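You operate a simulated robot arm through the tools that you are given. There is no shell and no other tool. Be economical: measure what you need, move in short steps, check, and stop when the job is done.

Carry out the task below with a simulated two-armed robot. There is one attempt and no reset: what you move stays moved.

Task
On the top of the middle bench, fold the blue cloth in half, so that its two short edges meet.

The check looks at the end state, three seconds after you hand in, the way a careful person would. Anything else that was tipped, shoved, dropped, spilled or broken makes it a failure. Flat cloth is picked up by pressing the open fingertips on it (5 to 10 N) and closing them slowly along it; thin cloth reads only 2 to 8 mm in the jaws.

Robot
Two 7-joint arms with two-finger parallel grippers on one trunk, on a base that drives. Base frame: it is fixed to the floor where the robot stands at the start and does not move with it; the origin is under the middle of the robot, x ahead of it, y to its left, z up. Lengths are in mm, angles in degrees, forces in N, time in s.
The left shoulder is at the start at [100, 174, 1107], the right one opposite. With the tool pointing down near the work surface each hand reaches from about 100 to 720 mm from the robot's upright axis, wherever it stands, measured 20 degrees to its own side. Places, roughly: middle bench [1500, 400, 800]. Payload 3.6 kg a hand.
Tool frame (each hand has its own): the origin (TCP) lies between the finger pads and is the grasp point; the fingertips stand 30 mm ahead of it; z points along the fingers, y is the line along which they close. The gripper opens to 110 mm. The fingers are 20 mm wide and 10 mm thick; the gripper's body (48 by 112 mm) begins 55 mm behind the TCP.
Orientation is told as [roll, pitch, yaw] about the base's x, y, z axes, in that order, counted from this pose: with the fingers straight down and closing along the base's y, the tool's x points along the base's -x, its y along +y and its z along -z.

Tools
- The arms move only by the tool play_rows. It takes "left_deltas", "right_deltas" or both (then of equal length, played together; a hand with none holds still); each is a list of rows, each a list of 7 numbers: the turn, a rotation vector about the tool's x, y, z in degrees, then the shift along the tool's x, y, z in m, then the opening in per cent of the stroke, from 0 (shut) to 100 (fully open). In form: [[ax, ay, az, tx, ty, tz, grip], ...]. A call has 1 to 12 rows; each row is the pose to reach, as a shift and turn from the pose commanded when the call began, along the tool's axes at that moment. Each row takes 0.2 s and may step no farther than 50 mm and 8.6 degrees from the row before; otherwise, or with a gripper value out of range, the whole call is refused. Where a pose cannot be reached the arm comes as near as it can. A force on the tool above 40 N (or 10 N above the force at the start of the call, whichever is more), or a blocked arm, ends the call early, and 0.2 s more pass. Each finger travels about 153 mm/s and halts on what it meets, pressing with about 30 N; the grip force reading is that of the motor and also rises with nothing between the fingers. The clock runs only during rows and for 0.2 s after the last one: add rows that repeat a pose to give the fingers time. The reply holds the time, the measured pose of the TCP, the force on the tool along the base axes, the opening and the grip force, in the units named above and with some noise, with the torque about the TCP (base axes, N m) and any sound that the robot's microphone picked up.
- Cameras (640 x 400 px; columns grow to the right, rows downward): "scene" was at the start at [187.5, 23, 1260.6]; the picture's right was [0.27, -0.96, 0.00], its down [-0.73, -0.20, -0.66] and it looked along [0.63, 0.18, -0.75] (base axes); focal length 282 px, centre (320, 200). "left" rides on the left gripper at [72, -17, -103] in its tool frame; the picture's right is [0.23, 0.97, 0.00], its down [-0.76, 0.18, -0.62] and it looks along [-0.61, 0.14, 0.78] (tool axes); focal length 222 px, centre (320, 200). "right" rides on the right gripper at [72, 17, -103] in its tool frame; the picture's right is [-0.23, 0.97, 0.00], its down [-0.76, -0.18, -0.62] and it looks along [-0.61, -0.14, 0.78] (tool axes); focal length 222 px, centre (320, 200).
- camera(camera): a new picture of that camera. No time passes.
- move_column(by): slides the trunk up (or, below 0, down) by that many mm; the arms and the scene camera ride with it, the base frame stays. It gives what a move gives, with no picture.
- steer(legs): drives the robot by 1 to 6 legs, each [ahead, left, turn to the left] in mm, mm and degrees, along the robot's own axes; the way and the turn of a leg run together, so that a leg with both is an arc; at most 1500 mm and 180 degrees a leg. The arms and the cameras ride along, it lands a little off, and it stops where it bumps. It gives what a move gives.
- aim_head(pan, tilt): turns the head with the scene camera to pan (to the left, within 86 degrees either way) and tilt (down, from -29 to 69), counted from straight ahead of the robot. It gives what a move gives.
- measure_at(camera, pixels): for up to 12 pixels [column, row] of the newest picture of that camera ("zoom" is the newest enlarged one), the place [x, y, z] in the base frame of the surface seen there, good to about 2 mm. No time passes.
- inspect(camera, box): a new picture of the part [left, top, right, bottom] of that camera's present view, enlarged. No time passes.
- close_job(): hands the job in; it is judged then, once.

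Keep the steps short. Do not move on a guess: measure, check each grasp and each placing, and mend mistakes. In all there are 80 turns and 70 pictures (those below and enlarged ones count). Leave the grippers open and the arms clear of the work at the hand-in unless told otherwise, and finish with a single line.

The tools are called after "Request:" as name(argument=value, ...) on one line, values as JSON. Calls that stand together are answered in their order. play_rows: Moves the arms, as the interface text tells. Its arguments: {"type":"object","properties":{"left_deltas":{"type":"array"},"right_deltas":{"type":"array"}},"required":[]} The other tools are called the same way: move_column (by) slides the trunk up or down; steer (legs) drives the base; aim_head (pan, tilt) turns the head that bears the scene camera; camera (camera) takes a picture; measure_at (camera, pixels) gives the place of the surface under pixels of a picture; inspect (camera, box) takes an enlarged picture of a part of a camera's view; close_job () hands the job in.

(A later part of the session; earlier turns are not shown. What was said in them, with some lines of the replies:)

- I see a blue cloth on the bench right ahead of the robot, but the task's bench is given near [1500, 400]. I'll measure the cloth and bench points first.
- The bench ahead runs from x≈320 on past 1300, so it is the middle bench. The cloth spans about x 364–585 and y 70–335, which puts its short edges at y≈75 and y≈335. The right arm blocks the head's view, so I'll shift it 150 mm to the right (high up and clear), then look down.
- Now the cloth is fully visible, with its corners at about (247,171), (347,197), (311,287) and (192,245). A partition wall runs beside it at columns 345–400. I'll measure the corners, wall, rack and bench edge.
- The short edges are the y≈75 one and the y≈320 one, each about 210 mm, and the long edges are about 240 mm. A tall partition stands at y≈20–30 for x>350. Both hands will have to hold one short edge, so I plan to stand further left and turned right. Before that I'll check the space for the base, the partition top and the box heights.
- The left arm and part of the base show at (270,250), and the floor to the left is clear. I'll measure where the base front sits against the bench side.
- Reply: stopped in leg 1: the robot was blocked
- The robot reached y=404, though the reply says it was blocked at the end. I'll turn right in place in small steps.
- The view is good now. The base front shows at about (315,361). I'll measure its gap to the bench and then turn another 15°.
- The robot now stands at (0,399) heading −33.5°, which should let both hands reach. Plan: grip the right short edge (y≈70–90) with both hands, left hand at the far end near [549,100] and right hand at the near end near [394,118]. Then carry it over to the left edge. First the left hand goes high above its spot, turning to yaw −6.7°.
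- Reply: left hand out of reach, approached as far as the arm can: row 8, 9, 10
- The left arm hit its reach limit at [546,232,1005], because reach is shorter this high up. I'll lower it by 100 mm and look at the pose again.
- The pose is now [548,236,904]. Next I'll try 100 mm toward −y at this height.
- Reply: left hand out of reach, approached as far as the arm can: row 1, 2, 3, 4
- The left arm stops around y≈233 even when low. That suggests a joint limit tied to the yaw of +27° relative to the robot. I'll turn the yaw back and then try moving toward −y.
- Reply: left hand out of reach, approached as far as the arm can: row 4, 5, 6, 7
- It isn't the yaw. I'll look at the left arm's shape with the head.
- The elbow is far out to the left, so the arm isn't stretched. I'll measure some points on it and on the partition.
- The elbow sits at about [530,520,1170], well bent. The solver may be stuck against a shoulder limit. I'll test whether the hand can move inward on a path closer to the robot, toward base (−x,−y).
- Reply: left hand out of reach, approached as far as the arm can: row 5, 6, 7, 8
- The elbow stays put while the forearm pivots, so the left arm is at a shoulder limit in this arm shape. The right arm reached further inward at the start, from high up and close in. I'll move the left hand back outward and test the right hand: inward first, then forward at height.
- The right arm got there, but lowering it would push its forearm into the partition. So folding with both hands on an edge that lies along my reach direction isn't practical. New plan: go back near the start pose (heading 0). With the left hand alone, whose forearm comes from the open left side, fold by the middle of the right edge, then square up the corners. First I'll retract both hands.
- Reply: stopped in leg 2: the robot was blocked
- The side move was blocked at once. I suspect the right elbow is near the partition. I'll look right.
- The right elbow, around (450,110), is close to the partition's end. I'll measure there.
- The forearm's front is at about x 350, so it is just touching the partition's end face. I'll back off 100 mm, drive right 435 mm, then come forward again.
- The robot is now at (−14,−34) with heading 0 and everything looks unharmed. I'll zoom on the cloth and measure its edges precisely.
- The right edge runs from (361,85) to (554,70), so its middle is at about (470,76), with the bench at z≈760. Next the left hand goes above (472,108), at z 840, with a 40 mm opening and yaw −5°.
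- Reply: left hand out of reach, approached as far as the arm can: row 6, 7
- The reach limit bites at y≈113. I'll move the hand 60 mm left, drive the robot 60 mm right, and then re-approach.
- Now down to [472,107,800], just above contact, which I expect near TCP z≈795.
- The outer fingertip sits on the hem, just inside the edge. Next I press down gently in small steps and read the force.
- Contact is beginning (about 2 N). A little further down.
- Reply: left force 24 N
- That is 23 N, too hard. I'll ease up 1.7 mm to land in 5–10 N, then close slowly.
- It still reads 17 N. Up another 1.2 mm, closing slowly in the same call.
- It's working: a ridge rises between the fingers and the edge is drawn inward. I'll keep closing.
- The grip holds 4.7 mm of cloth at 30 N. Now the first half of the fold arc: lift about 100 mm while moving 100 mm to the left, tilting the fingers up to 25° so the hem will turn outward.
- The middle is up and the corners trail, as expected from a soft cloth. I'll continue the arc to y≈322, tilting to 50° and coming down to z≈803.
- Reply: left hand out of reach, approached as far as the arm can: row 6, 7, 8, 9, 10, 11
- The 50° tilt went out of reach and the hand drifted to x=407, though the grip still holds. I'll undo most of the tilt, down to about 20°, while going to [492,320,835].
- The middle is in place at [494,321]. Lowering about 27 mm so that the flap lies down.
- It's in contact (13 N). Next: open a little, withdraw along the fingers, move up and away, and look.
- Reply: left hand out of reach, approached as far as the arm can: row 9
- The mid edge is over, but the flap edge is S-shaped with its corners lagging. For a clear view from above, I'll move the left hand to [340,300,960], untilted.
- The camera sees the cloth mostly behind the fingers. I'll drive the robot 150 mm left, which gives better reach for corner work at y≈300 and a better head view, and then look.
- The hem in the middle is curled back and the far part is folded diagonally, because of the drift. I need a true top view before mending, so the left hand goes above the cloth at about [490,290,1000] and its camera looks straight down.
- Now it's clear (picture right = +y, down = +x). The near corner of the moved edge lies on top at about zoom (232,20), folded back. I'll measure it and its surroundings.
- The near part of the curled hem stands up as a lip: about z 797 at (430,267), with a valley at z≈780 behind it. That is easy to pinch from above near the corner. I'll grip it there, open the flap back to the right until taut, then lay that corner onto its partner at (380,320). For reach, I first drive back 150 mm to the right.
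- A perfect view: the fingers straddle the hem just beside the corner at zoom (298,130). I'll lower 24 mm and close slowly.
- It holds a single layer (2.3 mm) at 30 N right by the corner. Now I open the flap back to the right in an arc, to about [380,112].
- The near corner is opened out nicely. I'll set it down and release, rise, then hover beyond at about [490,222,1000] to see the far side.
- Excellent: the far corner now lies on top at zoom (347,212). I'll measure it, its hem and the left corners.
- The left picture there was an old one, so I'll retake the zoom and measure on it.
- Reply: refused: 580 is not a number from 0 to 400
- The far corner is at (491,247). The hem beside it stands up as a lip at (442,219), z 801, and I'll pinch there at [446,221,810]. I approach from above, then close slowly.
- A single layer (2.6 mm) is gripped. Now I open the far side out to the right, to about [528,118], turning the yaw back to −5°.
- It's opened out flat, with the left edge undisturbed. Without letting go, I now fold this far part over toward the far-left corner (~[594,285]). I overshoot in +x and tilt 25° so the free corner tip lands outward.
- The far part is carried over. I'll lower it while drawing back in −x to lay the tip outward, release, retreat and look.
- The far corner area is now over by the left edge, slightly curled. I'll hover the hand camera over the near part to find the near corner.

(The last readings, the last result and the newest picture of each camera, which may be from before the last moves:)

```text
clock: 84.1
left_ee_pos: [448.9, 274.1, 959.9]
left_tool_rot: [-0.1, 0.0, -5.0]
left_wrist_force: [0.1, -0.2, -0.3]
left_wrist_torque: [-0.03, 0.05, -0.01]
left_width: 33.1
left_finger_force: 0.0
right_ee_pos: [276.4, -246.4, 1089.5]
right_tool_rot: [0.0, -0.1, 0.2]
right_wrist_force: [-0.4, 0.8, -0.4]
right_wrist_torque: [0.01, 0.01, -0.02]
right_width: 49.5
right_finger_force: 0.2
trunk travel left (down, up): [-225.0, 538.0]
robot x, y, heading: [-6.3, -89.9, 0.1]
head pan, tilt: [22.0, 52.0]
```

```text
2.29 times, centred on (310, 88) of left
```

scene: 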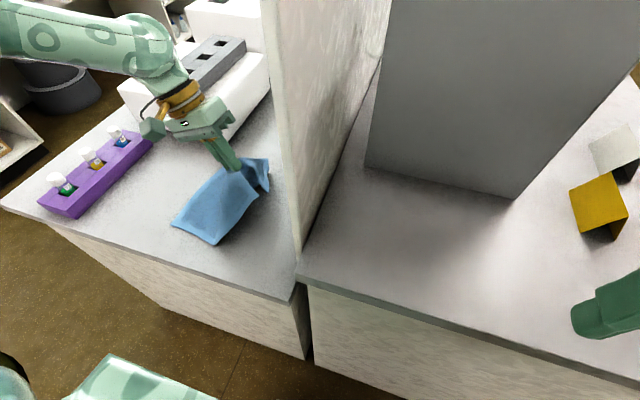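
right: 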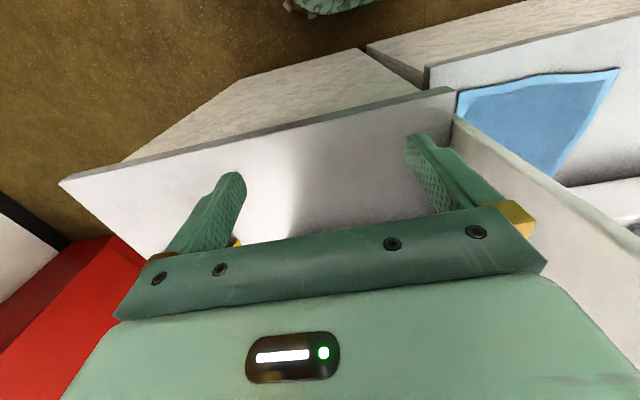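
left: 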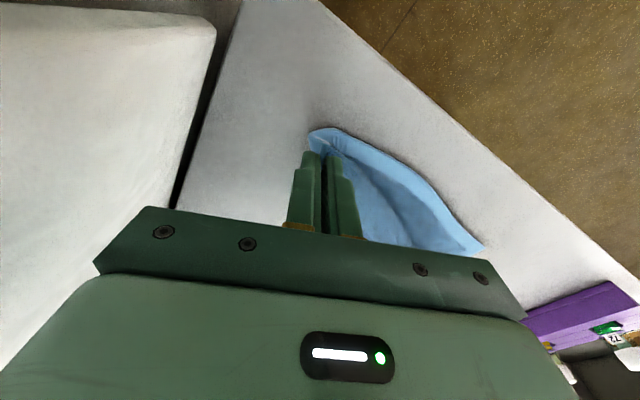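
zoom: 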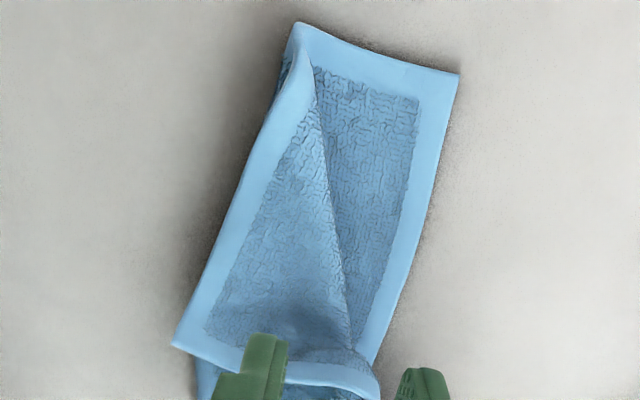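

Now I can read it: the moved edge (left hem strip, zoom (300,25)→(175,345)) lies on top, folded back toward the right. Both of its corners are on top, so each can be flipped onto the left edge. I'll measure.

Request:
measure_at(camera="zoom", pixels=[[300, 28], [293, 60], [270, 120], [240, 185], [210, 255], [180, 340], [456, 75], [425, 200], [375, 385], [315, 75], [250, 150], [375, 345]])

Request:
inspect(camera="scene", box=[180, 135, 280, 235])

```text
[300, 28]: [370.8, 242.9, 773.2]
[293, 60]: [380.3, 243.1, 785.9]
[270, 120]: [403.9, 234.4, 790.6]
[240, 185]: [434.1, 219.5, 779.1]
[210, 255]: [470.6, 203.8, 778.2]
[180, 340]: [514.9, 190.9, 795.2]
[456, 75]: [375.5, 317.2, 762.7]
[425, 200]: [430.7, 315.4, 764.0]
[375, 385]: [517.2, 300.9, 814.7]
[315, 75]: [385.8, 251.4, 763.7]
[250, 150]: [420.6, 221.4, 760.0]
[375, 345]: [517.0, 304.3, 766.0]
```

```text
4.00 times, centred on (230, 185) of scene
```

zoom: 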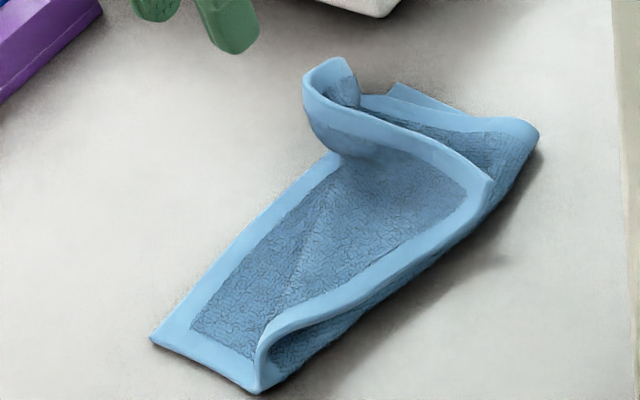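

Correction: the strip (371,243)→(515,191) is the near long edge. So the near corner of the moved edge sits at about (515,191,795), standing up, and it has to go onto (375,317). I'll measure around it for the grip.

Request:
measure_at(camera="zoom", pixels=[[485, 185], [475, 215], [455, 230], [490, 200], [470, 160], [440, 190], [510, 170], [535, 130], [330, 70], [310, 95], [395, 88], [420, 255]])

```text
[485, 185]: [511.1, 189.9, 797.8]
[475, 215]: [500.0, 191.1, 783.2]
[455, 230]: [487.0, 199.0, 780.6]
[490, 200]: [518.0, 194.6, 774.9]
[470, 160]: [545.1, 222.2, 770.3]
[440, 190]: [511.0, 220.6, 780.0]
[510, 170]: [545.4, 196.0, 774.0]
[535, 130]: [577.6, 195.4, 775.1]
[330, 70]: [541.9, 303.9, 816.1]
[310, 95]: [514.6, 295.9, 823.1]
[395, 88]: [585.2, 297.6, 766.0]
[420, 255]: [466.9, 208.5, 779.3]
```

The near corner tip stands at (511,190,798), about 20 mm above its surroundings, so I'll pinch it at [507,194,811].

Request:
play_rows(left_deltas=[[0, 0, 1, -0.0162, -0.0187, 0.025, 33], [0, 0, 2, -0.0324, -0.0374, 0.055, 33], [0, 0, 4, -0.0485, -0.056, 0.085, 33], [0, 0, 5, -0.0647, -0.0747, 0.115, 33], [0, 0, 5, -0.0647, -0.0747, 0.135, 33], [0, 0, 5, -0.0647, -0.0747, 0.149, 33], [0, 0, 5, -0.0647, -0.0747, 0.149, 33], [0, 0, 5, -0.0647, -0.0747, 0.149, 26], [0, 0, 5, -0.0647, -0.0747, 0.149, 18], [0, 0, 5, -0.0647, -0.0747, 0.149, 10], [0, 0, 5, -0.0647, -0.0747, 0.149, 3], [0, 0, 5, -0.0647, -0.0747, 0.149, 0]])

Request:
inspect(camera="left", box=[160, 40, 480, 240])

```text
clock: 86.7
left_ee_pos: [507.6, 194.6, 810.9]
left_tool_rot: [0.0, 0.0, -10.0]
left_wrist_force: [0.7, 0.0, 0.0]
left_wrist_torque: [0.01, 0.03, 0.02]
left_width: 2.3
left_finger_force: 29.9
right_ee_pos: [275.5, -248.0, 1089.8]
right_tool_rot: [-0.1, -0.1, 0.1]
right_wrist_force: [0.7, 0.2, 0.3]
right_wrist_torque: [-0.01, 0.03, -0.01]
right_width: 49.3
right_finger_force: 0.1
trunk travel left (down, up): [-225.0, 538.0]
robot x, y, heading: [-10.2, -92.9, 0.3]
head pan, tilt: [22.0, 52.0]
```

```text
2.00 times, centred on (320, 140) of left
```

zoom: 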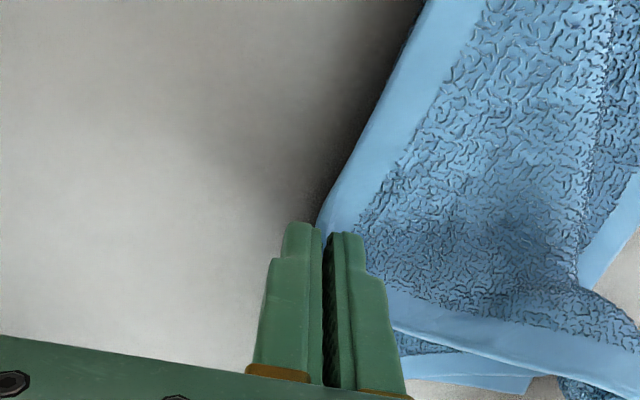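

The corner is held (2.3 mm). Next I swing it out to the near right to straighten the near edge, then arc it over toward its partner at (375,317), tilting the fingers a little.

Request:
play_rows(left_deltas=[[0, 0, 0, 0, 0, -0.025, 0], [0, 0, 0, 0.0188, -0.0084, -0.05, 0], [0, 0, 0, 0.0466, -0.0235, -0.065, 0], [0, 0, 0, 0.0739, -0.0415, -0.065, 0], [0, 0, 0, 0.0968, -0.0557, -0.05, 0], [0, 0, 0, 0.1084, -0.0649, -0.034, 0], [3.5, 0, 0, 0.115, -0.0508, -0.055, 0], [7, 0, 0, 0.1221, -0.0216, -0.068, 0], [10.5, 0, 0, 0.1282, 0.0129, -0.068, 0], [14, 0, 0, 0.134, 0.0454, -0.055, 0], [17.5, 0, 0, 0.1381, 0.069, -0.038, 0], [21, 0, 0, 0.1398, 0.084, -0.02, 0]])

Request:
inspect(camera="scene", box=[140, 120, 300, 250])

```text
clock: 89.3
left_ee_pos: [383.5, 302.0, 829.9]
left_tool_rot: [-21.1, -0.1, -10.1]
left_wrist_force: [-0.8, 0.1, 1.7]
left_wrist_torque: [0.05, 0.01, -0.02]
left_width: 1.9
left_finger_force: 30.4
right_ee_pos: [276.0, -246.4, 1089.1]
right_tool_rot: [0.1, -0.1, 0.2]
right_wrist_force: [-0.3, 0.3, 0.2]
right_wrist_torque: [-0.01, 0.0, 0.0]
right_width: 49.7
right_finger_force: 0.1
trunk travel left (down, up): [-225.0, 538.0]
robot x, y, heading: [-9.1, -95.6, 0.0]
head pan, tilt: [22.0, 52.0]
```

```text
3.08 times, centred on (220, 185) of scene
```

zoom: 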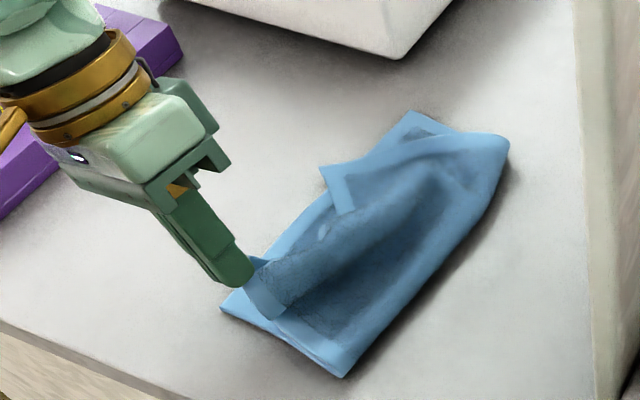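

Very good: it looks like a real fold now, with the near corner at its partner. I'll lower, release and withdraw upward.

Request:
play_rows(left_deltas=[[0, 0, 0, 0.0015, 0.004, 0.007, 0], [0, 0, 0, 0.003, 0.008, 0.014, 0], [0, 0, 0, 0.0046, 0.0116, 0.0213, 0], [0, 0, 0, 0.0046, 0.0116, 0.0213, 8], [0, 0, 0, 0.0046, 0.0116, 0.021, 16], [0, 0, 0, 0.0046, 0.0116, 0.01, 18], [0, 0, 0, 0.0046, 0.0116, -0.02, 18], [0, 0, 0, 0.0046, 0.0116, -0.06, 18], [0, 0, 0, 0.0046, 0.0116, -0.1, 18], [0, 0, 0, 0.0046, 0.04, -0.13, 18], [0, 0, 0, 0.0046, 0.07, -0.16, 18]])

Request:
inspect(camera="scene", box=[170, 130, 290, 240])

```text
clock: 91.7
left_ee_pos: [400.3, 422.7, 955.3]
left_tool_rot: [-21.1, -0.1, -10.0]
left_wrist_force: [0.6, -0.9, -0.5]
left_wrist_torque: [-0.03, 0.0, -0.01]
left_width: 19.8
left_finger_force: 0.0
right_ee_pos: [276.0, -247.2, 1089.9]
right_tool_rot: [0.1, -0.1, 0.1]
right_wrist_force: [-0.2, 0.4, 1.1]
right_wrist_torque: [0.01, -0.03, 0.01]
right_width: 49.6
right_finger_force: 0.0
trunk travel left (down, up): [-225.0, 538.0]
robot x, y, heading: [-12.3, -95.3, 0.5]
head pan, tilt: [22.0, 52.0]
```

```text
3.64 times, centred on (230, 185) of scene
```

zoom: 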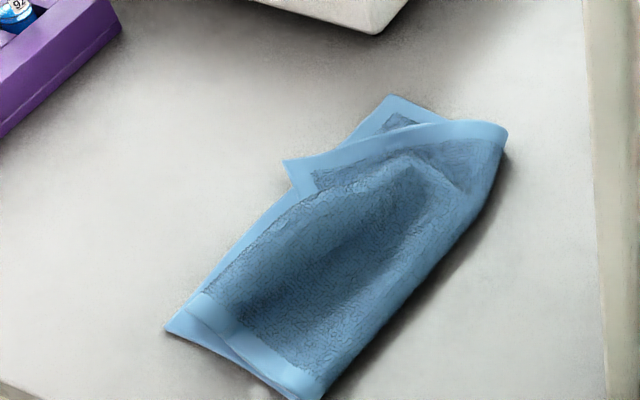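

The near corner is on its partner. The far corner is at zoom (287,162) and needs to go to (388,97). I'll measure.

Request:
measure_at(camera="zoom", pixels=[[288, 165], [300, 185], [308, 170], [330, 158], [388, 99], [503, 130], [170, 328], [190, 310], [205, 300], [300, 393], [270, 215], [360, 200]])

Request:
play_rows(left_deltas=[[-5, 0, 0, -0.03, -0.02, 0, 30], [-10, 0, 0, -0.06, -0.05, 0.01, 30], [-15, 0, 0, -0.09, -0.085, 0.02, 30], [-21, 0, 0, -0.115, -0.12, 0.03, 30], [-21, 0, 0, -0.115, -0.12, 0.03, 30]])

Request:
inspect(camera="left", box=[160, 0, 480, 200])

```text
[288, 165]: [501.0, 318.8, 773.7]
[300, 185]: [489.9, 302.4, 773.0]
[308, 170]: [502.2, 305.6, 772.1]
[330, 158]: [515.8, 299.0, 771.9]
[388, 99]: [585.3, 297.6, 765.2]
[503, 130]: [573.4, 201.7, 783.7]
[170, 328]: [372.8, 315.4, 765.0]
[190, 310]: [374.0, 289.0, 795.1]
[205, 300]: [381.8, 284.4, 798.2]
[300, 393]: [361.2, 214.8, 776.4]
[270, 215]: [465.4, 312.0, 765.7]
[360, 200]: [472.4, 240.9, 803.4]
```

```text
clock: 92.9
left_ee_pos: [491.9, 280.6, 969.8]
left_tool_rot: [0.0, -0.1, -9.9]
left_wrist_force: [-0.4, 0.2, -0.2]
left_wrist_torque: [-0.04, -0.02, 0.02]
left_width: 33.1
left_finger_force: 0.1
right_ee_pos: [275.5, -247.0, 1089.3]
right_tool_rot: [0.0, -0.1, 0.2]
right_wrist_force: [0.2, 0.7, 0.3]
right_wrist_torque: [0.0, 0.02, 0.03]
right_width: 49.5
right_finger_force: 0.1
trunk travel left (down, up): [-225.0, 538.0]
robot x, y, heading: [-12.2, -94.4, 0.3]
head pan, tilt: [22.0, 52.0]
```

```text
2.00 times, centred on (320, 100) of left
```

zoom: 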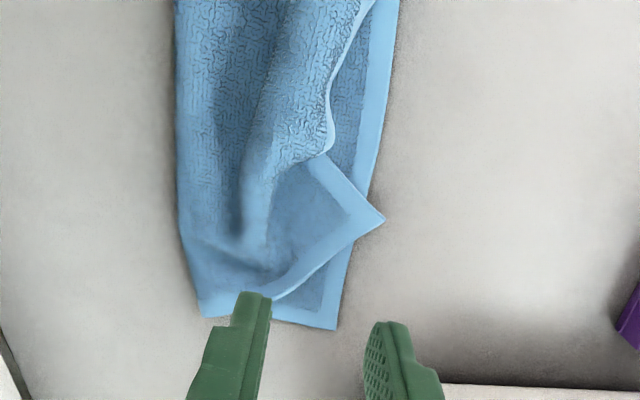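

The far corner tip lies flat at (501,319,774). I'll pinch it from the outside with a 15° tilt: the outer finger goes on the bench just beyond the tip, the inner one on the cloth, then I close slowly.

Request:
play_rows(left_deltas=[[4, 0, 0, -0.001, 0.01, 0.035, 33], [8, 0, 0, -0.002, 0.02, 0.07, 33], [12, 0, 0, -0.003, 0.0331, 0.105, 33], [15, 0, 0, -0.0033, 0.0331, 0.135, 33], [15, 0, 0, -0.0033, 0.0331, 0.158, 33], [15, 0, 0, -0.0033, 0.0331, 0.17, 33], [15, 0, 0, -0.0033, 0.0331, 0.17, 29], [15, 0, 0, -0.0033, 0.0331, 0.17, 23], [15, 0, 0, -0.0033, 0.0331, 0.17, 17], [15, 0, 0, -0.0033, 0.0331, 0.17, 11], [15, 0, 0, -0.0033, 0.0331, 0.17, 5], [15, 0, 0, -0.0033, 0.0331, 0.17, 0]])

Request:
inspect(camera="left", box=[180, 60, 480, 250])

```text
clock: 95.5
left_ee_pos: [502.0, 313.5, 800.8]
left_tool_rot: [-15.0, 0.0, -9.9]
left_wrist_force: [0.6, -0.9, -0.3]
left_wrist_torque: [0.03, 0.02, -0.01]
left_width: 0.0
left_finger_force: 29.6
right_ee_pos: [276.3, -246.3, 1090.4]
right_tool_rot: [-0.1, -0.1, 0.2]
right_wrist_force: [-0.3, 0.6, -0.9]
right_wrist_torque: [-0.02, 0.01, 0.04]
right_width: 49.6
right_finger_force: 0.0
trunk travel left (down, up): [-225.0, 538.0]
robot x, y, heading: [-11.6, -91.3, 0.3]
head pan, tilt: [22.0, 52.0]
```

```text
2.11 times, centred on (330, 155) of left
```

zoom: 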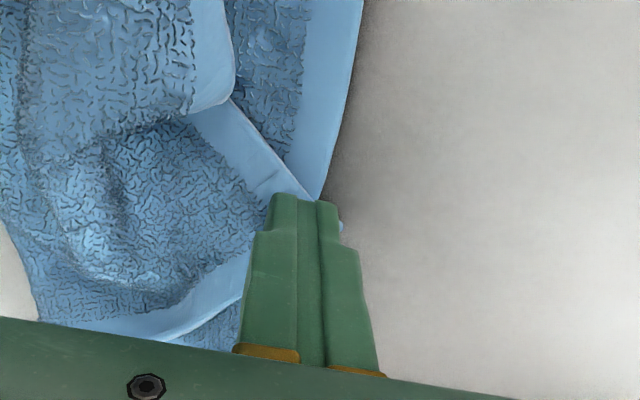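

Zero width: the fingers passed over the tip. I'll lift, open, and go again about 6 mm lower so the outer finger touches the bench.

Request:
play_rows(left_deltas=[[0, 0, 0, 0, -0.0026, -0.0097, 10], [0, 0, 0, 0, -0.0036, -0.025, 33], [0, 0, 0, 0, -0.0036, -0.025, 33], [0, 0, 0, 0, 0.0008, -0.0085, 33], [0, 0, 0, 0, 0.0039, 0.0031, 33], [0, 0, 0, 0, 0.0043, 0.0045, 33], [0, 0, 0, 0, 0.0043, 0.0045, 28], [0, 0, 0, 0, 0.0043, 0.0045, 22], [0, 0, 0, 0, 0.0043, 0.0045, 16], [0, 0, 0, 0, 0.0043, 0.0045, 10], [0, 0, 0, 0, 0.0043, 0.0045, 4], [0, 0, 0, 0, 0.0043, 0.0045, 0]])

Request:
inspect(camera="left", box=[180, 60, 480, 250])

```text
clock: 98.1
left_ee_pos: [501.1, 316.8, 795.1]
left_tool_rot: [-15.0, 0.0, -10.1]
left_wrist_force: [0.7, -0.4, 2.3]
left_wrist_torque: [-0.04, 0.0, -0.01]
left_width: 2.9
left_finger_force: 30.2
right_ee_pos: [276.7, -247.6, 1089.5]
right_tool_rot: [-0.1, -0.1, 0.1]
right_wrist_force: [0.0, 0.1, -0.2]
right_wrist_torque: [0.02, 0.03, 0.06]
right_width: 49.5
right_finger_force: 0.0
trunk travel left (down, up): [-225.0, 538.0]
robot x, y, heading: [-9.4, -93.1, 0.5]
head pan, tilt: [22.0, 52.0]
```

```text
2.11 times, centred on (330, 155) of left
```

zoom: 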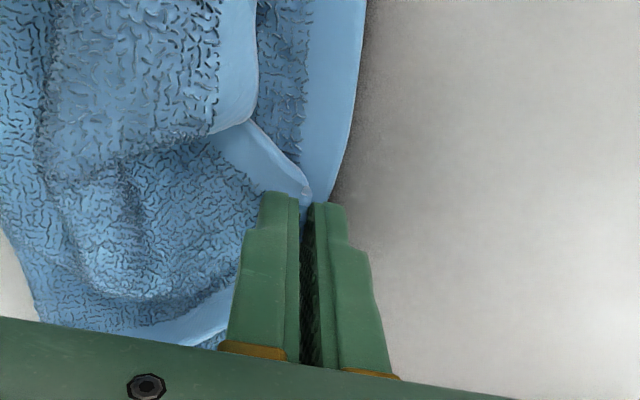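

It holds 2.9 mm. Now I lift the tip, swing it out to the far right to straighten the far edge, then bring it over to the far-left corner at (585,298).

Request:
play_rows(left_deltas=[[0, 0, 0, -0.0005, -0.0081, -0.0185, 0], [0, 0, 0, -0.0075, -0.0243, -0.037, 0], [0, 0, 0, -0.0243, -0.0481, -0.0471, 0], [0, 0, 0, -0.0453, -0.0697, -0.0476, 0], [0, 0, 0, -0.0655, -0.0855, -0.0413, 0], [0, 0, 0, -0.0783, -0.088, -0.0364, 0], [0, 0, 0, -0.0859, -0.0739, -0.0402, 0], [0, 0, 0, -0.0904, -0.0525, -0.0419, 0], [0, 0, 0, -0.0893, -0.0334, -0.0366, 0], [0, 0, 0, -0.0835, -0.0201, -0.0257, 0], [0, 0, 0, -0.0791, -0.0147, -0.0147, 0], [0, 0, 0, -0.0771, -0.0129, -0.0069, 0]])

Request:
inspect(camera="scene", box=[170, 110, 300, 240])

```text
clock: 100.7
left_ee_pos: [575.6, 294.0, 804.1]
left_tool_rot: [-14.9, 0.0, -9.9]
left_wrist_force: [1.1, -0.3, 0.5]
left_wrist_torque: [-0.01, 0.0, 0.01]
left_width: 2.8
left_finger_force: 29.5
right_ee_pos: [275.0, -246.7, 1089.3]
right_tool_rot: [0.0, -0.1, 0.1]
right_wrist_force: [0.0, 0.0, 0.4]
right_wrist_torque: [-0.01, 0.01, 0.02]
right_width: 49.5
right_finger_force: 0.0
trunk travel left (down, up): [-225.0, 538.0]
robot x, y, heading: [-10.3, -92.4, -0.0]
head pan, tilt: [22.0, 52.0]
```

```text
3.08 times, centred on (235, 175) of scene
```

zoom: 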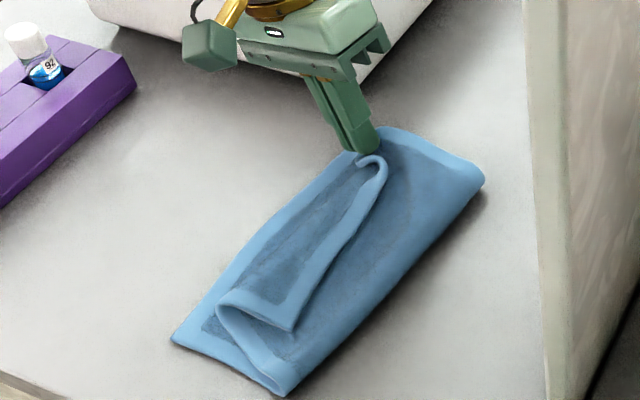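

Excellent: the far side now lies folded square. Only the near part of the moved edge is turned back, with its corner at zoom (293,328). I release here, withdraw and look.

Request:
play_rows(left_deltas=[[0, 0, 0, 0, 0.001, 0.004, 0], [0, 0, 0, 0, 0.001, 0.004, 7], [0, 0, 0, 0, 0.001, 0.003, 14], [0, 0, 0, 0, 0.001, -0.01, 15], [0, 0, 0, 0, 0.001, -0.04, 15], [0, 0, 0, 0, 0.001, -0.08, 18], [0, 0, 0, 0, 0.03, -0.12, 25], [0, 0, 0, 0, 0.06, -0.15, 33], [0, 0, 0, 0, 0.06, -0.15, 33]])

Request:
inspect(camera="scene", box=[170, 130, 290, 240])

```text
clock: 102.7
left_ee_pos: [592.3, 389.6, 934.8]
left_tool_rot: [-15.0, -0.1, -10.0]
left_wrist_force: [0.6, 0.0, 1.3]
left_wrist_torque: [0.01, 0.03, 0.0]
left_width: 36.2
left_finger_force: 0.1
right_ee_pos: [274.7, -246.4, 1088.7]
right_tool_rot: [-0.1, -0.1, 0.2]
right_wrist_force: [-0.5, -0.4, -0.4]
right_wrist_torque: [-0.01, 0.03, -0.01]
right_width: 49.6
right_finger_force: 0.0
trunk travel left (down, up): [-225.0, 538.0]
robot x, y, heading: [-12.1, -94.3, 0.1]
head pan, tilt: [22.0, 52.0]
```

```text
3.64 times, centred on (230, 185) of scene
```

zoom: 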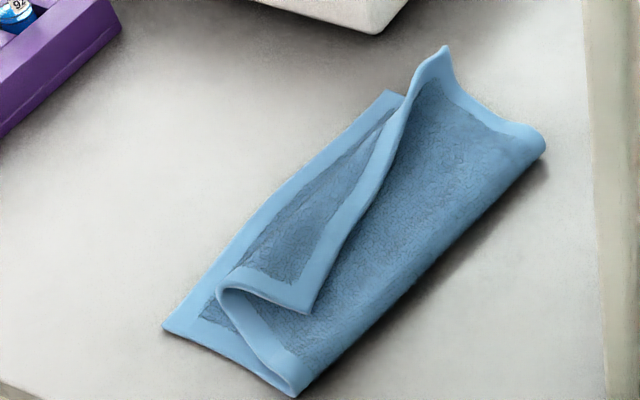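

Request:
measure_at(camera="zoom", pixels=[[445, 50], [420, 70], [385, 95], [540, 145], [305, 308], [318, 280], [335, 245], [290, 300], [225, 285], [168, 328], [292, 390], [330, 320]])

```text
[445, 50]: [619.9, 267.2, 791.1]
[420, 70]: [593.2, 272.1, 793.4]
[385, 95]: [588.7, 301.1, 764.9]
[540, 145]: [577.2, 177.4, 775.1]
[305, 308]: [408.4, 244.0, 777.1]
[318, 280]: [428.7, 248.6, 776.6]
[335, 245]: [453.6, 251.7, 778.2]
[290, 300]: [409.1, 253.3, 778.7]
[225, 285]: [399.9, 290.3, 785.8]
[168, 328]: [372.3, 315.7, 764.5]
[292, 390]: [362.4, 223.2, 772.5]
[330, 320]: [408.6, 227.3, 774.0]
```

The far tip sits slightly proud at about (605,268), and the near corner is turned back at (408,244,777). Next I go to the near corner with a −15° tilt: outer finger just outside its hem, down to light contact.

Request:
play_rows(left_deltas=[[-4, 0, 0, 0.0189, -0.0174, 0.0163, 33], [-8, 0, 0, 0.0378, -0.0347, 0.0326, 33], [-12, 0, 0, 0.0567, -0.0521, 0.0489, 33], [-16, 0, 0, 0.0756, -0.0695, 0.0652, 33], [-20, 0, 0, 0.0944, -0.0868, 0.0815, 33], [-24, 0, 0, 0.1133, -0.1042, 0.0978, 33], [-28, 0, 0, 0.1322, -0.1215, 0.1141, 33], [-30, 0, 0, 0.1511, -0.1389, 0.1304, 33], [-30, 0, 0, 0.1511, -0.1324, 0.1546, 33], [-30, 0, 0, 0.1511, -0.1299, 0.1642, 33], [-30, 0, 0, 0.1511, -0.1299, 0.1642, 33]])

Request:
inspect(camera="left", box=[180, 60, 480, 250])

```text
clock: 105.1
left_ee_pos: [414.5, 248.6, 808.4]
left_tool_rot: [15.0, 0.0, -10.0]
left_wrist_force: [0.5, -0.2, 0.4]
left_wrist_torque: [-0.01, -0.03, 0.01]
left_width: 36.5
left_finger_force: 0.1
right_ee_pos: [275.0, -246.8, 1090.2]
right_tool_rot: [0.0, -0.1, 0.2]
right_wrist_force: [0.3, -0.2, 0.3]
right_wrist_torque: [0.02, -0.01, 0.03]
right_width: 49.4
right_finger_force: 0.0
trunk travel left (down, up): [-225.0, 538.0]
robot x, y, heading: [-10.3, -92.9, 0.1]
head pan, tilt: [22.0, 52.0]
```

```text
2.11 times, centred on (330, 155) of left
```

zoom: 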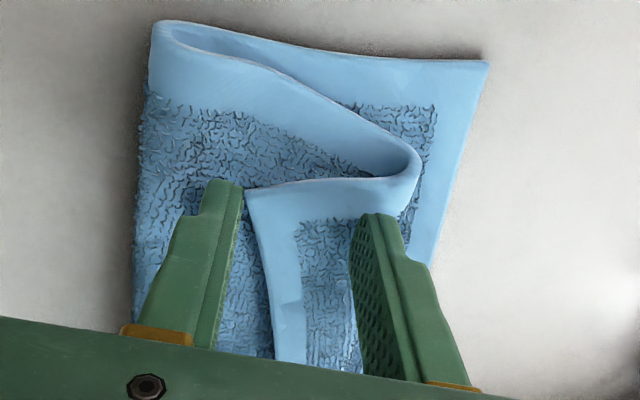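

Placement is just right: outer finger outside the hem beside the corner, inner finger on the turned-back part. Down 2 mm, then close slowly.

Request:
play_rows(left_deltas=[[0, 0, 0, 0, -0.0005, 0.0022, 33], [0, 0, 0, 0, -0.0005, 0.0022, 28], [0, 0, 0, 0, -0.0005, 0.0022, 23], [0, 0, 0, 0, -0.0005, 0.0022, 18], [0, 0, 0, 0, -0.0005, 0.0022, 13], [0, 0, 0, 0, -0.0005, 0.0022, 8], [0, 0, 0, 0, -0.0005, 0.0022, 3], [0, 0, 0, 0, -0.0005, 0.0022, 0], [0, 0, 0, 0, -0.0005, 0.0022, 0]])

Request:
inspect(camera="left", box=[180, 60, 480, 250])

```text
clock: 107.1
left_ee_pos: [414.9, 249.0, 806.5]
left_tool_rot: [15.0, 0.0, -10.0]
left_wrist_force: [-0.1, 0.0, 0.7]
left_wrist_torque: [0.01, -0.01, -0.04]
left_width: 0.2
left_finger_force: 29.7
right_ee_pos: [275.2, -246.8, 1089.5]
right_tool_rot: [0.0, -0.1, 0.2]
right_wrist_force: [0.4, 0.3, -0.9]
right_wrist_torque: [0.03, 0.06, 0.0]
right_width: 49.4
right_finger_force: 0.0
trunk travel left (down, up): [-225.0, 538.0]
robot x, y, heading: [-7.9, -93.0, 0.3]
head pan, tilt: [22.0, 52.0]
```

```text
2.11 times, centred on (330, 155) of left
```

zoom: 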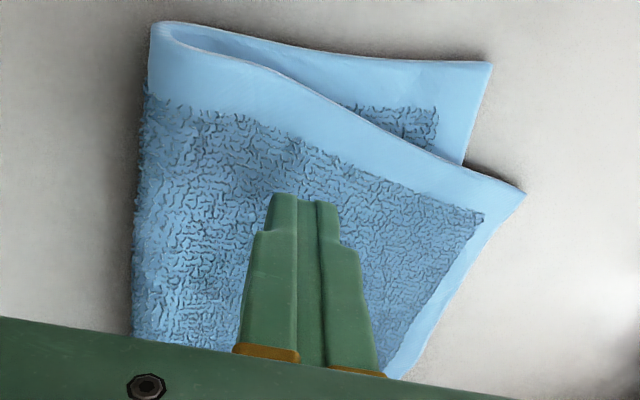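

A lucky result: the turned-back part flipped over by itself and now lies outward, with the near corner at zoom (522,192). The fingers hold nothing. I'll rise, untilt and view from above.

Request:
play_rows(left_deltas=[[0, 0, 0, 0, 0.0078, -0.029, 0], [3, 0, 0, -0.01, 0.018, -0.058, 0], [7, 0, 0, -0.025, 0.035, -0.085, 10], [11, 0, 0, -0.04, 0.052, -0.112, 20], [15, 0, 0, -0.0556, 0.0679, -0.137, 33], [15, 0, 0, -0.0556, 0.0679, -0.137, 33]])

Request:
inspect(camera="scene", box=[170, 130, 290, 240])

Request:
measure_at(camera="zoom", pixels=[[168, 328], [385, 95], [445, 50], [225, 285]])

```text
clock: 108.5
left_ee_pos: [474.5, 270.4, 957.6]
left_tool_rot: [-0.2, 0.0, -10.0]
left_wrist_force: [0.5, -0.3, 0.1]
left_wrist_torque: [-0.01, 0.04, 0.03]
left_width: 36.4
left_finger_force: 0.0
right_ee_pos: [275.9, -246.8, 1089.9]
right_tool_rot: [0.0, -0.2, 0.2]
right_wrist_force: [0.0, 0.4, -0.4]
right_wrist_torque: [0.01, 0.01, -0.02]
right_width: 49.6
right_finger_force: 0.0
trunk travel left (down, up): [-225.0, 538.0]
robot x, y, heading: [-9.9, -92.6, 0.3]
head pan, tilt: [22.0, 52.0]
```

```text
3.64 times, centred on (230, 185) of scene
```

zoom: 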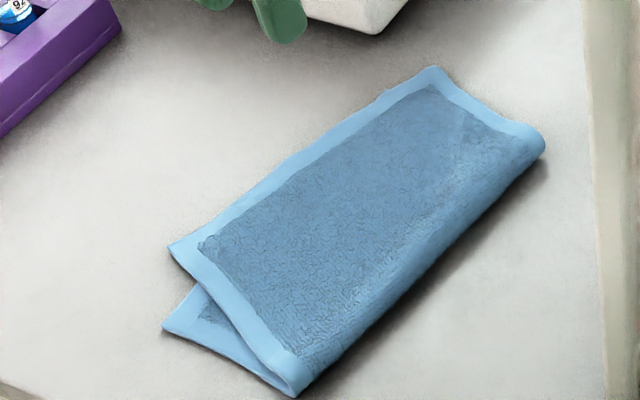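

```text
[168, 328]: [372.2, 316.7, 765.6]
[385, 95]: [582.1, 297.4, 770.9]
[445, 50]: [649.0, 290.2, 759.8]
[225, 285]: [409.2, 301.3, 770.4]
```

Now the cloth is neatly folded with a flat flap. Only the near corner of the flap, zoom (170,245), is about 40 mm off its partner at (372,317). I'll measure the flap corners exactly.

Request:
measure_at(camera="zoom", pixels=[[172, 247], [185, 250], [178, 256], [433, 70], [300, 152], [240, 195], [400, 90], [540, 145], [292, 392], [230, 300], [215, 275], [185, 265]])

```text
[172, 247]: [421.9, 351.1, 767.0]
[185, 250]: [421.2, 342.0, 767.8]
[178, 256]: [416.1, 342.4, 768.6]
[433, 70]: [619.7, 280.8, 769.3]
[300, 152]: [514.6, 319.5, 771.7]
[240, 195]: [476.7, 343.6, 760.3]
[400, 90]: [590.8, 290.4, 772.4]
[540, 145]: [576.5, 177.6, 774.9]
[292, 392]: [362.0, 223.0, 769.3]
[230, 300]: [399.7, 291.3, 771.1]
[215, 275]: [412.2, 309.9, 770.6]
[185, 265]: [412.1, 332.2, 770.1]
```

Near flap corner is at (422,351) on bare bench, and its partner is at (372,317). The far flap corner is at (620,281), and its partner is at (585,298). I'll pinch the near corner from outside, as I did before with the far one.

Request:
play_rows(left_deltas=[[3, 0, 0, 0.0117, 0.0129, 0.025, 33], [6, 0, 0, 0.0234, 0.0258, 0.05, 33], [9, 0, 0, 0.0352, 0.0386, 0.075, 33], [12, 0, 0, 0.0469, 0.0515, 0.1, 33], [15, 0, 0, 0.0586, 0.0644, 0.125, 33], [15, 0, 0, 0.0586, 0.0644, 0.15, 33], [15, 0, 0, 0.0586, 0.0644, 0.1635, 33], [15, 0, 0, 0.0586, 0.0644, 0.1635, 27], [15, 0, 0, 0.0586, 0.0644, 0.1635, 20], [15, 0, 0, 0.0586, 0.0644, 0.1635, 13], [15, 0, 0, 0.0586, 0.0644, 0.1635, 6], [15, 0, 0, 0.0586, 0.0644, 0.1635, 0]])

```text
clock: 111.1
left_ee_pos: [427.0, 342.6, 793.2]
left_tool_rot: [-15.0, 0.1, -10.0]
left_wrist_force: [0.1, 0.1, 0.5]
left_wrist_torque: [0.0, 0.02, -0.04]
left_width: 0.0
left_finger_force: 29.8
right_ee_pos: [276.3, -247.0, 1089.4]
right_tool_rot: [0.1, -0.1, 0.2]
right_wrist_force: [0.1, 0.6, -0.2]
right_wrist_torque: [0.01, 0.03, 0.01]
right_width: 49.7
right_finger_force: 0.1
trunk travel left (down, up): [-225.0, 538.0]
robot x, y, heading: [-9.2, -94.2, 0.1]
head pan, tilt: [22.0, 52.0]
```

Width 0, so nothing is held. I'll look.

Request:
inspect(camera="left", box=[180, 60, 480, 250])

```text
2.11 times, centred on (330, 155) of left
```

zoom: 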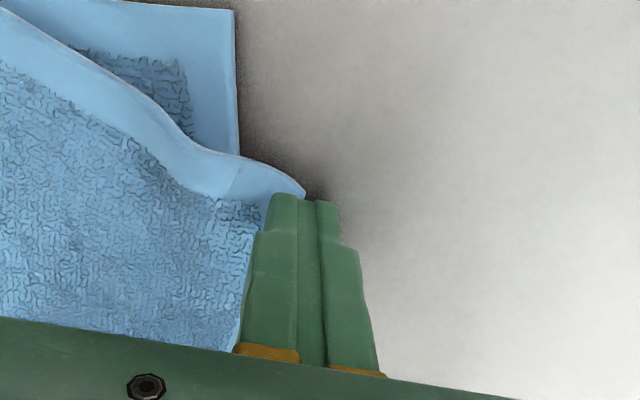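

The corner tip is just under the inner finger, so I was slightly too high and too far out. I lift, open, shift 8 mm toward the corner and 3–4 mm lower, then close again.

Request:
play_rows(left_deltas=[[0, 0, 0, 0, -0.0031, -0.0116, 10], [0, 0, 0, 0.007, -0.0118, -0.0196, 33], [0, 0, 0, 0.007, -0.0118, -0.0196, 33], [0, 0, 0, 0.007, -0.0082, -0.0061, 33], [0, 0, 0, 0.007, -0.0056, 0.0035, 33], [0, 0, 0, 0.007, -0.0052, 0.005, 33], [0, 0, 0, 0.007, -0.0052, 0.005, 28], [0, 0, 0, 0.007, -0.0052, 0.005, 22], [0, 0, 0, 0.007, -0.0052, 0.005, 16], [0, 0, 0, 0.007, -0.0052, 0.005, 10], [0, 0, 0, 0.007, -0.0052, 0.005, 4], [0, 0, 0, 0.007, -0.0052, 0.005, 0]])

```text
clock: 112.5
left_ee_pos: [419.7, 338.6, 795.3]
left_tool_rot: [-14.7, -0.6, -10.1]
left_wrist_force: [-11.2, 4.5, 29.0]
left_wrist_torque: [0.73, 0.42, 0.21]
left_width: 34.0
left_finger_force: 0.0
right_ee_pos: [272.6, -247.1, 1090.7]
right_tool_rot: [0.1, -0.3, 0.1]
right_wrist_force: [0.5, 0.3, -0.6]
right_wrist_torque: [-0.01, -0.02, 0.04]
right_width: 49.4
right_finger_force: 0.0
trunk travel left (down, up): [-225.0, 538.0]
robot x, y, heading: [-10.7, -93.5, 0.4]
head pan, tilt: [22.0, 52.0]
stopped in row 6 (left hand): the force on the tool passed its limit at 47 N (the readings are from after the stop); the commanded pose is now the measured one
```

It is in contact with 29 N. I ease up 1.5 mm and close slowly from here.

Request:
play_rows(left_deltas=[[0, 0, 0, 0, -0.0004, -0.0013, 33], [0, 0, 0, 0, -0.0004, -0.0013, 28], [0, 0, 0, 0, -0.0004, -0.0013, 23], [0, 0, 0, 0, -0.0004, -0.0013, 18], [0, 0, 0, 0, -0.0004, -0.001, 13], [0, 0, 0, 0, -0.0004, -0.0006, 8], [0, 0, 0, 0, -0.0004, -0.0003, 3], [0, 0, 0, 0, -0.0004, 0, 0], [0, 0, 0, 0, -0.0004, 0, 0]])

```text
clock: 114.5
left_ee_pos: [421.6, 339.5, 792.5]
left_tool_rot: [-14.8, -0.2, -10.1]
left_wrist_force: [0.7, 0.3, 0.5]
left_wrist_torque: [0.01, -0.03, -0.02]
left_width: 0.1
left_finger_force: 29.8
right_ee_pos: [275.7, -246.2, 1090.1]
right_tool_rot: [0.0, -0.1, 0.3]
right_wrist_force: [-0.7, -0.3, -0.1]
right_wrist_torque: [0.02, 0.0, -0.01]
right_width: 49.6
right_finger_force: 0.1
trunk travel left (down, up): [-225.0, 538.0]
robot x, y, heading: [-10.8, -93.8, 0.3]
head pan, tilt: [22.0, 52.0]
```

Still nothing in the jaws. I'll rise out of the way and look at the present state from the same view, so the pixel positions stay comparable.

Request:
play_rows(left_deltas=[[0, 0, 0, 0, -0.008, -0.029, 0], [-3, 0, 0, -0.01, -0.025, -0.055, 0], [-6, 0, 0, -0.025, -0.045, -0.08, 0], [-9, 0, 0, -0.04, -0.065, -0.105, 0], [-12, 0, 0, -0.052, -0.082, -0.125, 10], [-15, 0, 0, -0.0642, -0.0994, -0.144, 22], [-15, 0, 0, -0.0642, -0.0994, -0.144, 22]])

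Request:
inspect(camera="scene", box=[170, 130, 290, 240])

Request:
measure_at(camera="zoom", pixels=[[172, 250], [180, 255], [185, 265], [190, 250], [200, 235], [200, 260], [215, 245], [168, 328], [433, 70], [195, 275], [290, 390], [225, 260]])

```text
clock: 116.1
left_ee_pos: [472.9, 268.9, 958.6]
left_tool_rot: [0.2, -0.3, -10.1]
left_wrist_force: [-0.1, 0.0, 0.4]
left_wrist_torque: [0.01, -0.02, 0.0]
left_width: 24.1
left_finger_force: 0.1
right_ee_pos: [276.1, -246.3, 1088.9]
right_tool_rot: [0.0, -0.2, 0.4]
right_wrist_force: [0.1, 0.5, 0.0]
right_wrist_torque: [-0.05, -0.02, 0.01]
right_width: 49.4
right_finger_force: 0.0
trunk travel left (down, up): [-225.0, 538.0]
robot x, y, heading: [-9.6, -94.4, 0.2]
head pan, tilt: [22.0, 52.0]
```

```text
3.64 times, centred on (230, 185) of scene
```

zoom: 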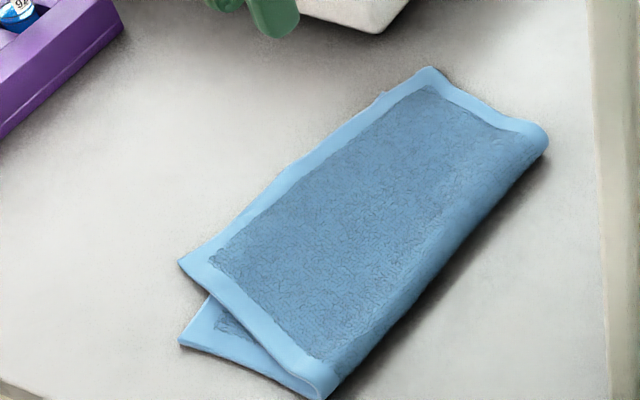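

```text
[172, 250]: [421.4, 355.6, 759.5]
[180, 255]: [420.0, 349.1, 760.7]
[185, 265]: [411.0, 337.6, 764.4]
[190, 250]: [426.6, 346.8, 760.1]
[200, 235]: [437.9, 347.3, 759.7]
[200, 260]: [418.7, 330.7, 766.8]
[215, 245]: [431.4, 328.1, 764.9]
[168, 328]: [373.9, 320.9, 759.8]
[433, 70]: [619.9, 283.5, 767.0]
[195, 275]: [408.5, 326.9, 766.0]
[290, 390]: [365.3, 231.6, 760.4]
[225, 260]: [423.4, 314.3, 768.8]
```

The cloth is flat. The near flap corner is at about (413,341) on bare bench, and its partner below is at about (371,306). I grip again the way that worked first: both fingertips pressed on the hem beside the corner, small opening, slight tilt, slow close.

Request:
play_rows(left_deltas=[[2, 0, 0, 0.0112, 0.008, 0.025, 22], [4, 0, 0, 0.0223, 0.016, 0.05, 22], [6, 0, 0, 0.0335, 0.0239, 0.075, 22], [8, 0, 0, 0.0446, 0.0319, 0.1, 22], [8, 0, 0, 0.0558, 0.0399, 0.13, 22], [8, 0, 0, 0.0558, 0.0399, 0.153, 22], [8, 0, 0, 0.0558, 0.0399, 0.163, 22], [8, 0, 0, 0.0558, 0.0399, 0.163, 18], [8, 0, 0, 0.0558, 0.0399, 0.163, 13], [8, 0, 0, 0.0558, 0.0399, 0.163, 8], [8, 0, 0, 0.0558, 0.0399, 0.163, 3], [8, 0, 0, 0.0558, 0.0399, 0.163, 0]])

```text
clock: 118.7
left_ee_pos: [426.2, 318.2, 794.6]
left_tool_rot: [-7.8, -0.3, -10.1]
left_wrist_force: [-0.3, -1.2, 5.4]
left_wrist_torque: [-0.03, 0.01, 0.0]
left_width: 3.5
left_finger_force: 29.9
right_ee_pos: [275.3, -247.5, 1088.1]
right_tool_rot: [0.1, -0.1, 0.3]
right_wrist_force: [-0.1, 1.1, -1.2]
right_wrist_torque: [0.03, 0.0, -0.01]
right_width: 49.6
right_finger_force: 0.0
trunk travel left (down, up): [-225.0, 538.0]
robot x, y, heading: [-9.9, -92.9, 0.2]
head pan, tilt: [22.0, 52.0]
5 turns are left
```

Gripped (3.5 mm). Now I lift the corner, swing it right over the crease so the crease rolls out, and bring it back onto its partner.

Request:
play_rows(left_deltas=[[0, 0, 0, 0, -0.0025, -0.0178, 0], [0, 0, 0, 0.0038, -0.0181, -0.0358, 0], [0, 0, 0, 0.0095, -0.0448, -0.0442, 0], [0, 0, 0, 0.0148, -0.0724, -0.0444, 0], [0, 0, 0, 0.0189, -0.0947, -0.0372, 0], [0, 0, 0, 0.0198, -0.1005, -0.0323, 0], [0, 0, 0, 0.0238, -0.089, -0.0339, 0], [0, 0, 0, 0.0293, -0.0693, -0.0327, 0], [0, 0, 0, 0.0324, -0.0503, -0.0253, 0], [0, 0, 0, 0.0342, -0.039, -0.0147, 0], [0, 0, 0, 0.0347, -0.0349, -0.0072, 0], [0, 0, 0, 0.0349, -0.0331, -0.0014, 0]])

Request:
inspect(camera="scene", box=[170, 130, 290, 240])

Request:
measure_at(camera="zoom", pixels=[[182, 340], [433, 70], [385, 95], [400, 90], [420, 80], [300, 395], [545, 140], [200, 320]])

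```text
clock: 121.3
left_ee_pos: [385.9, 292.1, 800.5]
left_tool_rot: [-7.8, -0.5, -10.1]
left_wrist_force: [-1.3, 0.2, 3.2]
left_wrist_torque: [-0.01, 0.01, -0.02]
left_width: 3.7
left_finger_force: 30.0
right_ee_pos: [275.4, -246.9, 1088.4]
right_tool_rot: [0.0, -0.1, 0.3]
right_wrist_force: [-0.2, 0.0, 0.3]
right_wrist_torque: [0.03, 0.02, -0.01]
right_width: 49.5
right_finger_force: 0.0
trunk travel left (down, up): [-225.0, 538.0]
robot x, y, heading: [-8.4, -93.7, 0.5]
head pan, tilt: [22.0, 52.0]
```

```text
3.64 times, centred on (230, 185) of scene
```

zoom: 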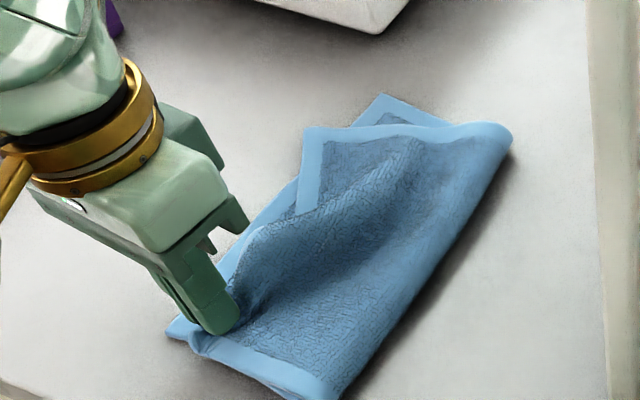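

```text
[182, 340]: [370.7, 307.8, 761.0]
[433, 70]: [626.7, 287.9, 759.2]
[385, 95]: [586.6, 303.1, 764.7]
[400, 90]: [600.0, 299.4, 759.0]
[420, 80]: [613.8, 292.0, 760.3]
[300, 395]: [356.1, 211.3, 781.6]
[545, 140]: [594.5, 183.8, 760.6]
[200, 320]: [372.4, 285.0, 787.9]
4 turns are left
```

The near corner is on its partner, but the far corner was drawn back to about zoom (305,130), which I estimate as [535,329]. With 4 turns left I release here and go straight to that corner, pressing lightly beside its tip.

Request:
play_rows(left_deltas=[[0, 0, 0, 0, 0, 0, 8], [0, 0, 0, 0, -0.0003, -0.002, 14], [0, 0, 0, 0, -0.0035, -0.0248, 18], [0, 0, 0, -0.0194, -0.0022, -0.0552, 22], [0, 0, 0, -0.0531, 0.0059, -0.0695, 22], [0, 0, 0, -0.0918, 0.0167, -0.071, 22], [0, 0, 0, -0.1256, 0.0277, -0.0645, 22], [0, 0, 0, -0.143, 0.0348, -0.0503, 22], [0, 0, 0, -0.1459, 0.0381, -0.0306, 22], [0, 0, 0, -0.1459, 0.0405, -0.0138, 22], [0, 0, 0, -0.1459, 0.042, -0.0029, 22], [0, 0, 0, -0.1459, 0.0423, -0.0009, 22]])

Request:
inspect(camera="left", box=[180, 60, 480, 250])

```text
clock: 123.9
left_ee_pos: [537.5, 307.3, 796.8]
left_tool_rot: [-7.8, -0.3, -10.0]
left_wrist_force: [0.1, -1.2, 1.8]
left_wrist_torque: [-0.01, -0.02, 0.04]
left_width: 24.0
left_finger_force: 0.0
right_ee_pos: [275.5, -245.8, 1088.9]
right_tool_rot: [0.0, -0.1, 0.3]
right_wrist_force: [-0.4, -0.1, 0.3]
right_wrist_torque: [0.0, -0.03, 0.01]
right_width: 49.5
right_finger_force: 0.1
trunk travel left (down, up): [-225.0, 538.0]
robot x, y, heading: [-7.1, -91.4, 0.3]
head pan, tilt: [22.0, 52.0]
```

```text
2.11 times, centred on (330, 155) of left
3 turns are left
```

zoom: 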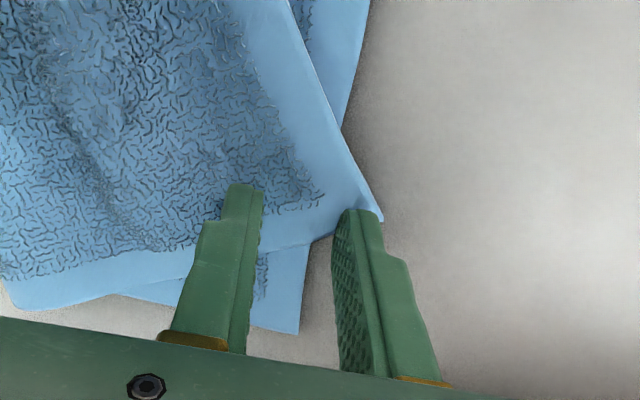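

The outer finger is on the corner tip, slightly too far in +x. I shift 8 mm, press, close slowly, then lift and carry the tip onto the far-left corner at (586,303).

Request:
play_rows(left_deltas=[[0, 0, 0, 0.0079, -0.0006, -0.004, 22], [0, 0, 0, 0.0079, -0.001, 0.0018, 22], [0, 0, 0, 0.0079, -0.001, 0.0018, 17], [0, 0, 0, 0.0079, -0.001, 0.0018, 12], [0, 0, 0, 0.0079, -0.001, 0.0018, 7], [0, 0, 0, 0.0079, -0.001, 0.0018, 2], [0, 0, 0, 0.0079, -0.001, 0.0018, 0], [0, 0, 0, 0.0079, -0.0042, -0.0196, 0], [0, 0, 0, -0.0144, -0.0174, -0.0329, 0], [0, 0, 0, -0.0423, -0.0252, -0.0288, 0], [0, 0, 0, -0.0538, -0.0192, -0.0155, 0], [0, 0, 0, -0.0503, -0.0155, -0.0059, 0]])

```text
clock: 126.5
left_ee_pos: [585.0, 283.5, 803.6]
left_tool_rot: [-7.8, -0.3, -10.2]
left_wrist_force: [0.3, 0.7, 1.4]
left_wrist_torque: [0.02, -0.01, -0.04]
left_width: 2.1
left_finger_force: 29.7
right_ee_pos: [275.5, -245.7, 1088.9]
right_tool_rot: [0.0, -0.1, 0.4]
right_wrist_force: [0.5, 0.3, 0.2]
right_wrist_torque: [-0.01, 0.01, -0.02]
right_width: 49.5
right_finger_force: 0.1
trunk travel left (down, up): [-225.0, 538.0]
robot x, y, heading: [-10.2, -92.5, 0.4]
head pan, tilt: [22.0, 52.0]
2 turns are left
```

The tip is held (2.1 mm) at the target. I pull it slightly taut, set it down, release, rise clear with the gripper open, and take a last look.

Request:
play_rows(left_deltas=[[0, 0, 0, -0.003, 0.003, 0.002, 0], [0, 0, 0, -0.003, 0.004, 0.0045, 0], [0, 0, 0, -0.003, 0.004, 0.0045, 7], [0, 0, 0, -0.003, 0.004, 0.004, 14], [0, 0, 0, -0.003, 0.004, -0.005, 16], [0, 0, 0, -0.003, 0.003, -0.03, 16], [0, 0, 0, -0.003, -0.002, -0.07, 20], [0, 0, 0, -0.003, -0.005, -0.11, 40], [0, 0, 0, -0.003, -0.01, -0.15, 70], [0, 0, 0, -0.003, 0.02, -0.18, 100], [0, 0, 0, -0.003, 0.05, -0.2, 100]])

Request:
inspect(camera="scene", box=[170, 130, 290, 240])

```text
clock: 128.9
left_ee_pos: [601.7, 361.0, 995.8]
left_tool_rot: [-7.8, -0.4, -10.1]
left_wrist_force: [-0.3, 0.3, -0.8]
left_wrist_torque: [-0.01, 0.02, -0.02]
left_width: 110.1
left_finger_force: 0.0
right_ee_pos: [276.0, -246.3, 1089.2]
right_tool_rot: [0.0, -0.2, 0.4]
right_wrist_force: [0.4, 0.0, 0.3]
right_wrist_torque: [0.0, 0.0, -0.03]
right_width: 49.1
right_finger_force: 0.1
trunk travel left (down, up): [-225.0, 538.0]
robot x, y, heading: [-11.5, -93.6, 0.4]
head pan, tilt: [22.0, 52.0]
```

```text
3.64 times, centred on (230, 185) of scene
1 turns are left
```

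zoom: 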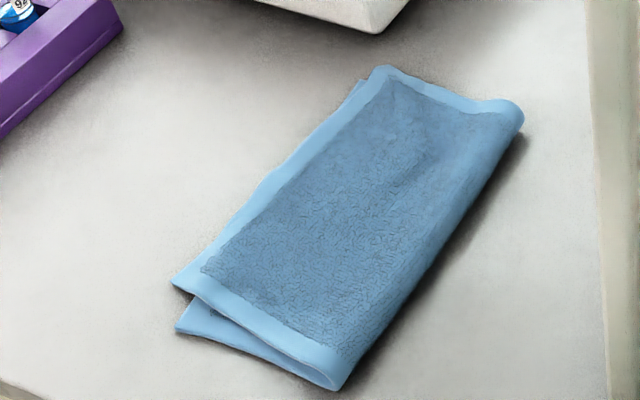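

The cloth now lies flat and folded in half with its two short edges together. The near corners are still slightly offset. Both arms are clear, and nothing else in view has moved. I have one turn left, so I'm handing in.

Request:
close_job()

```text
The job is handed in.
```

The blue cloth is folded in half on the middle bench with its short edges lying together, though the near corners are still about 25–30 mm apart by eye.
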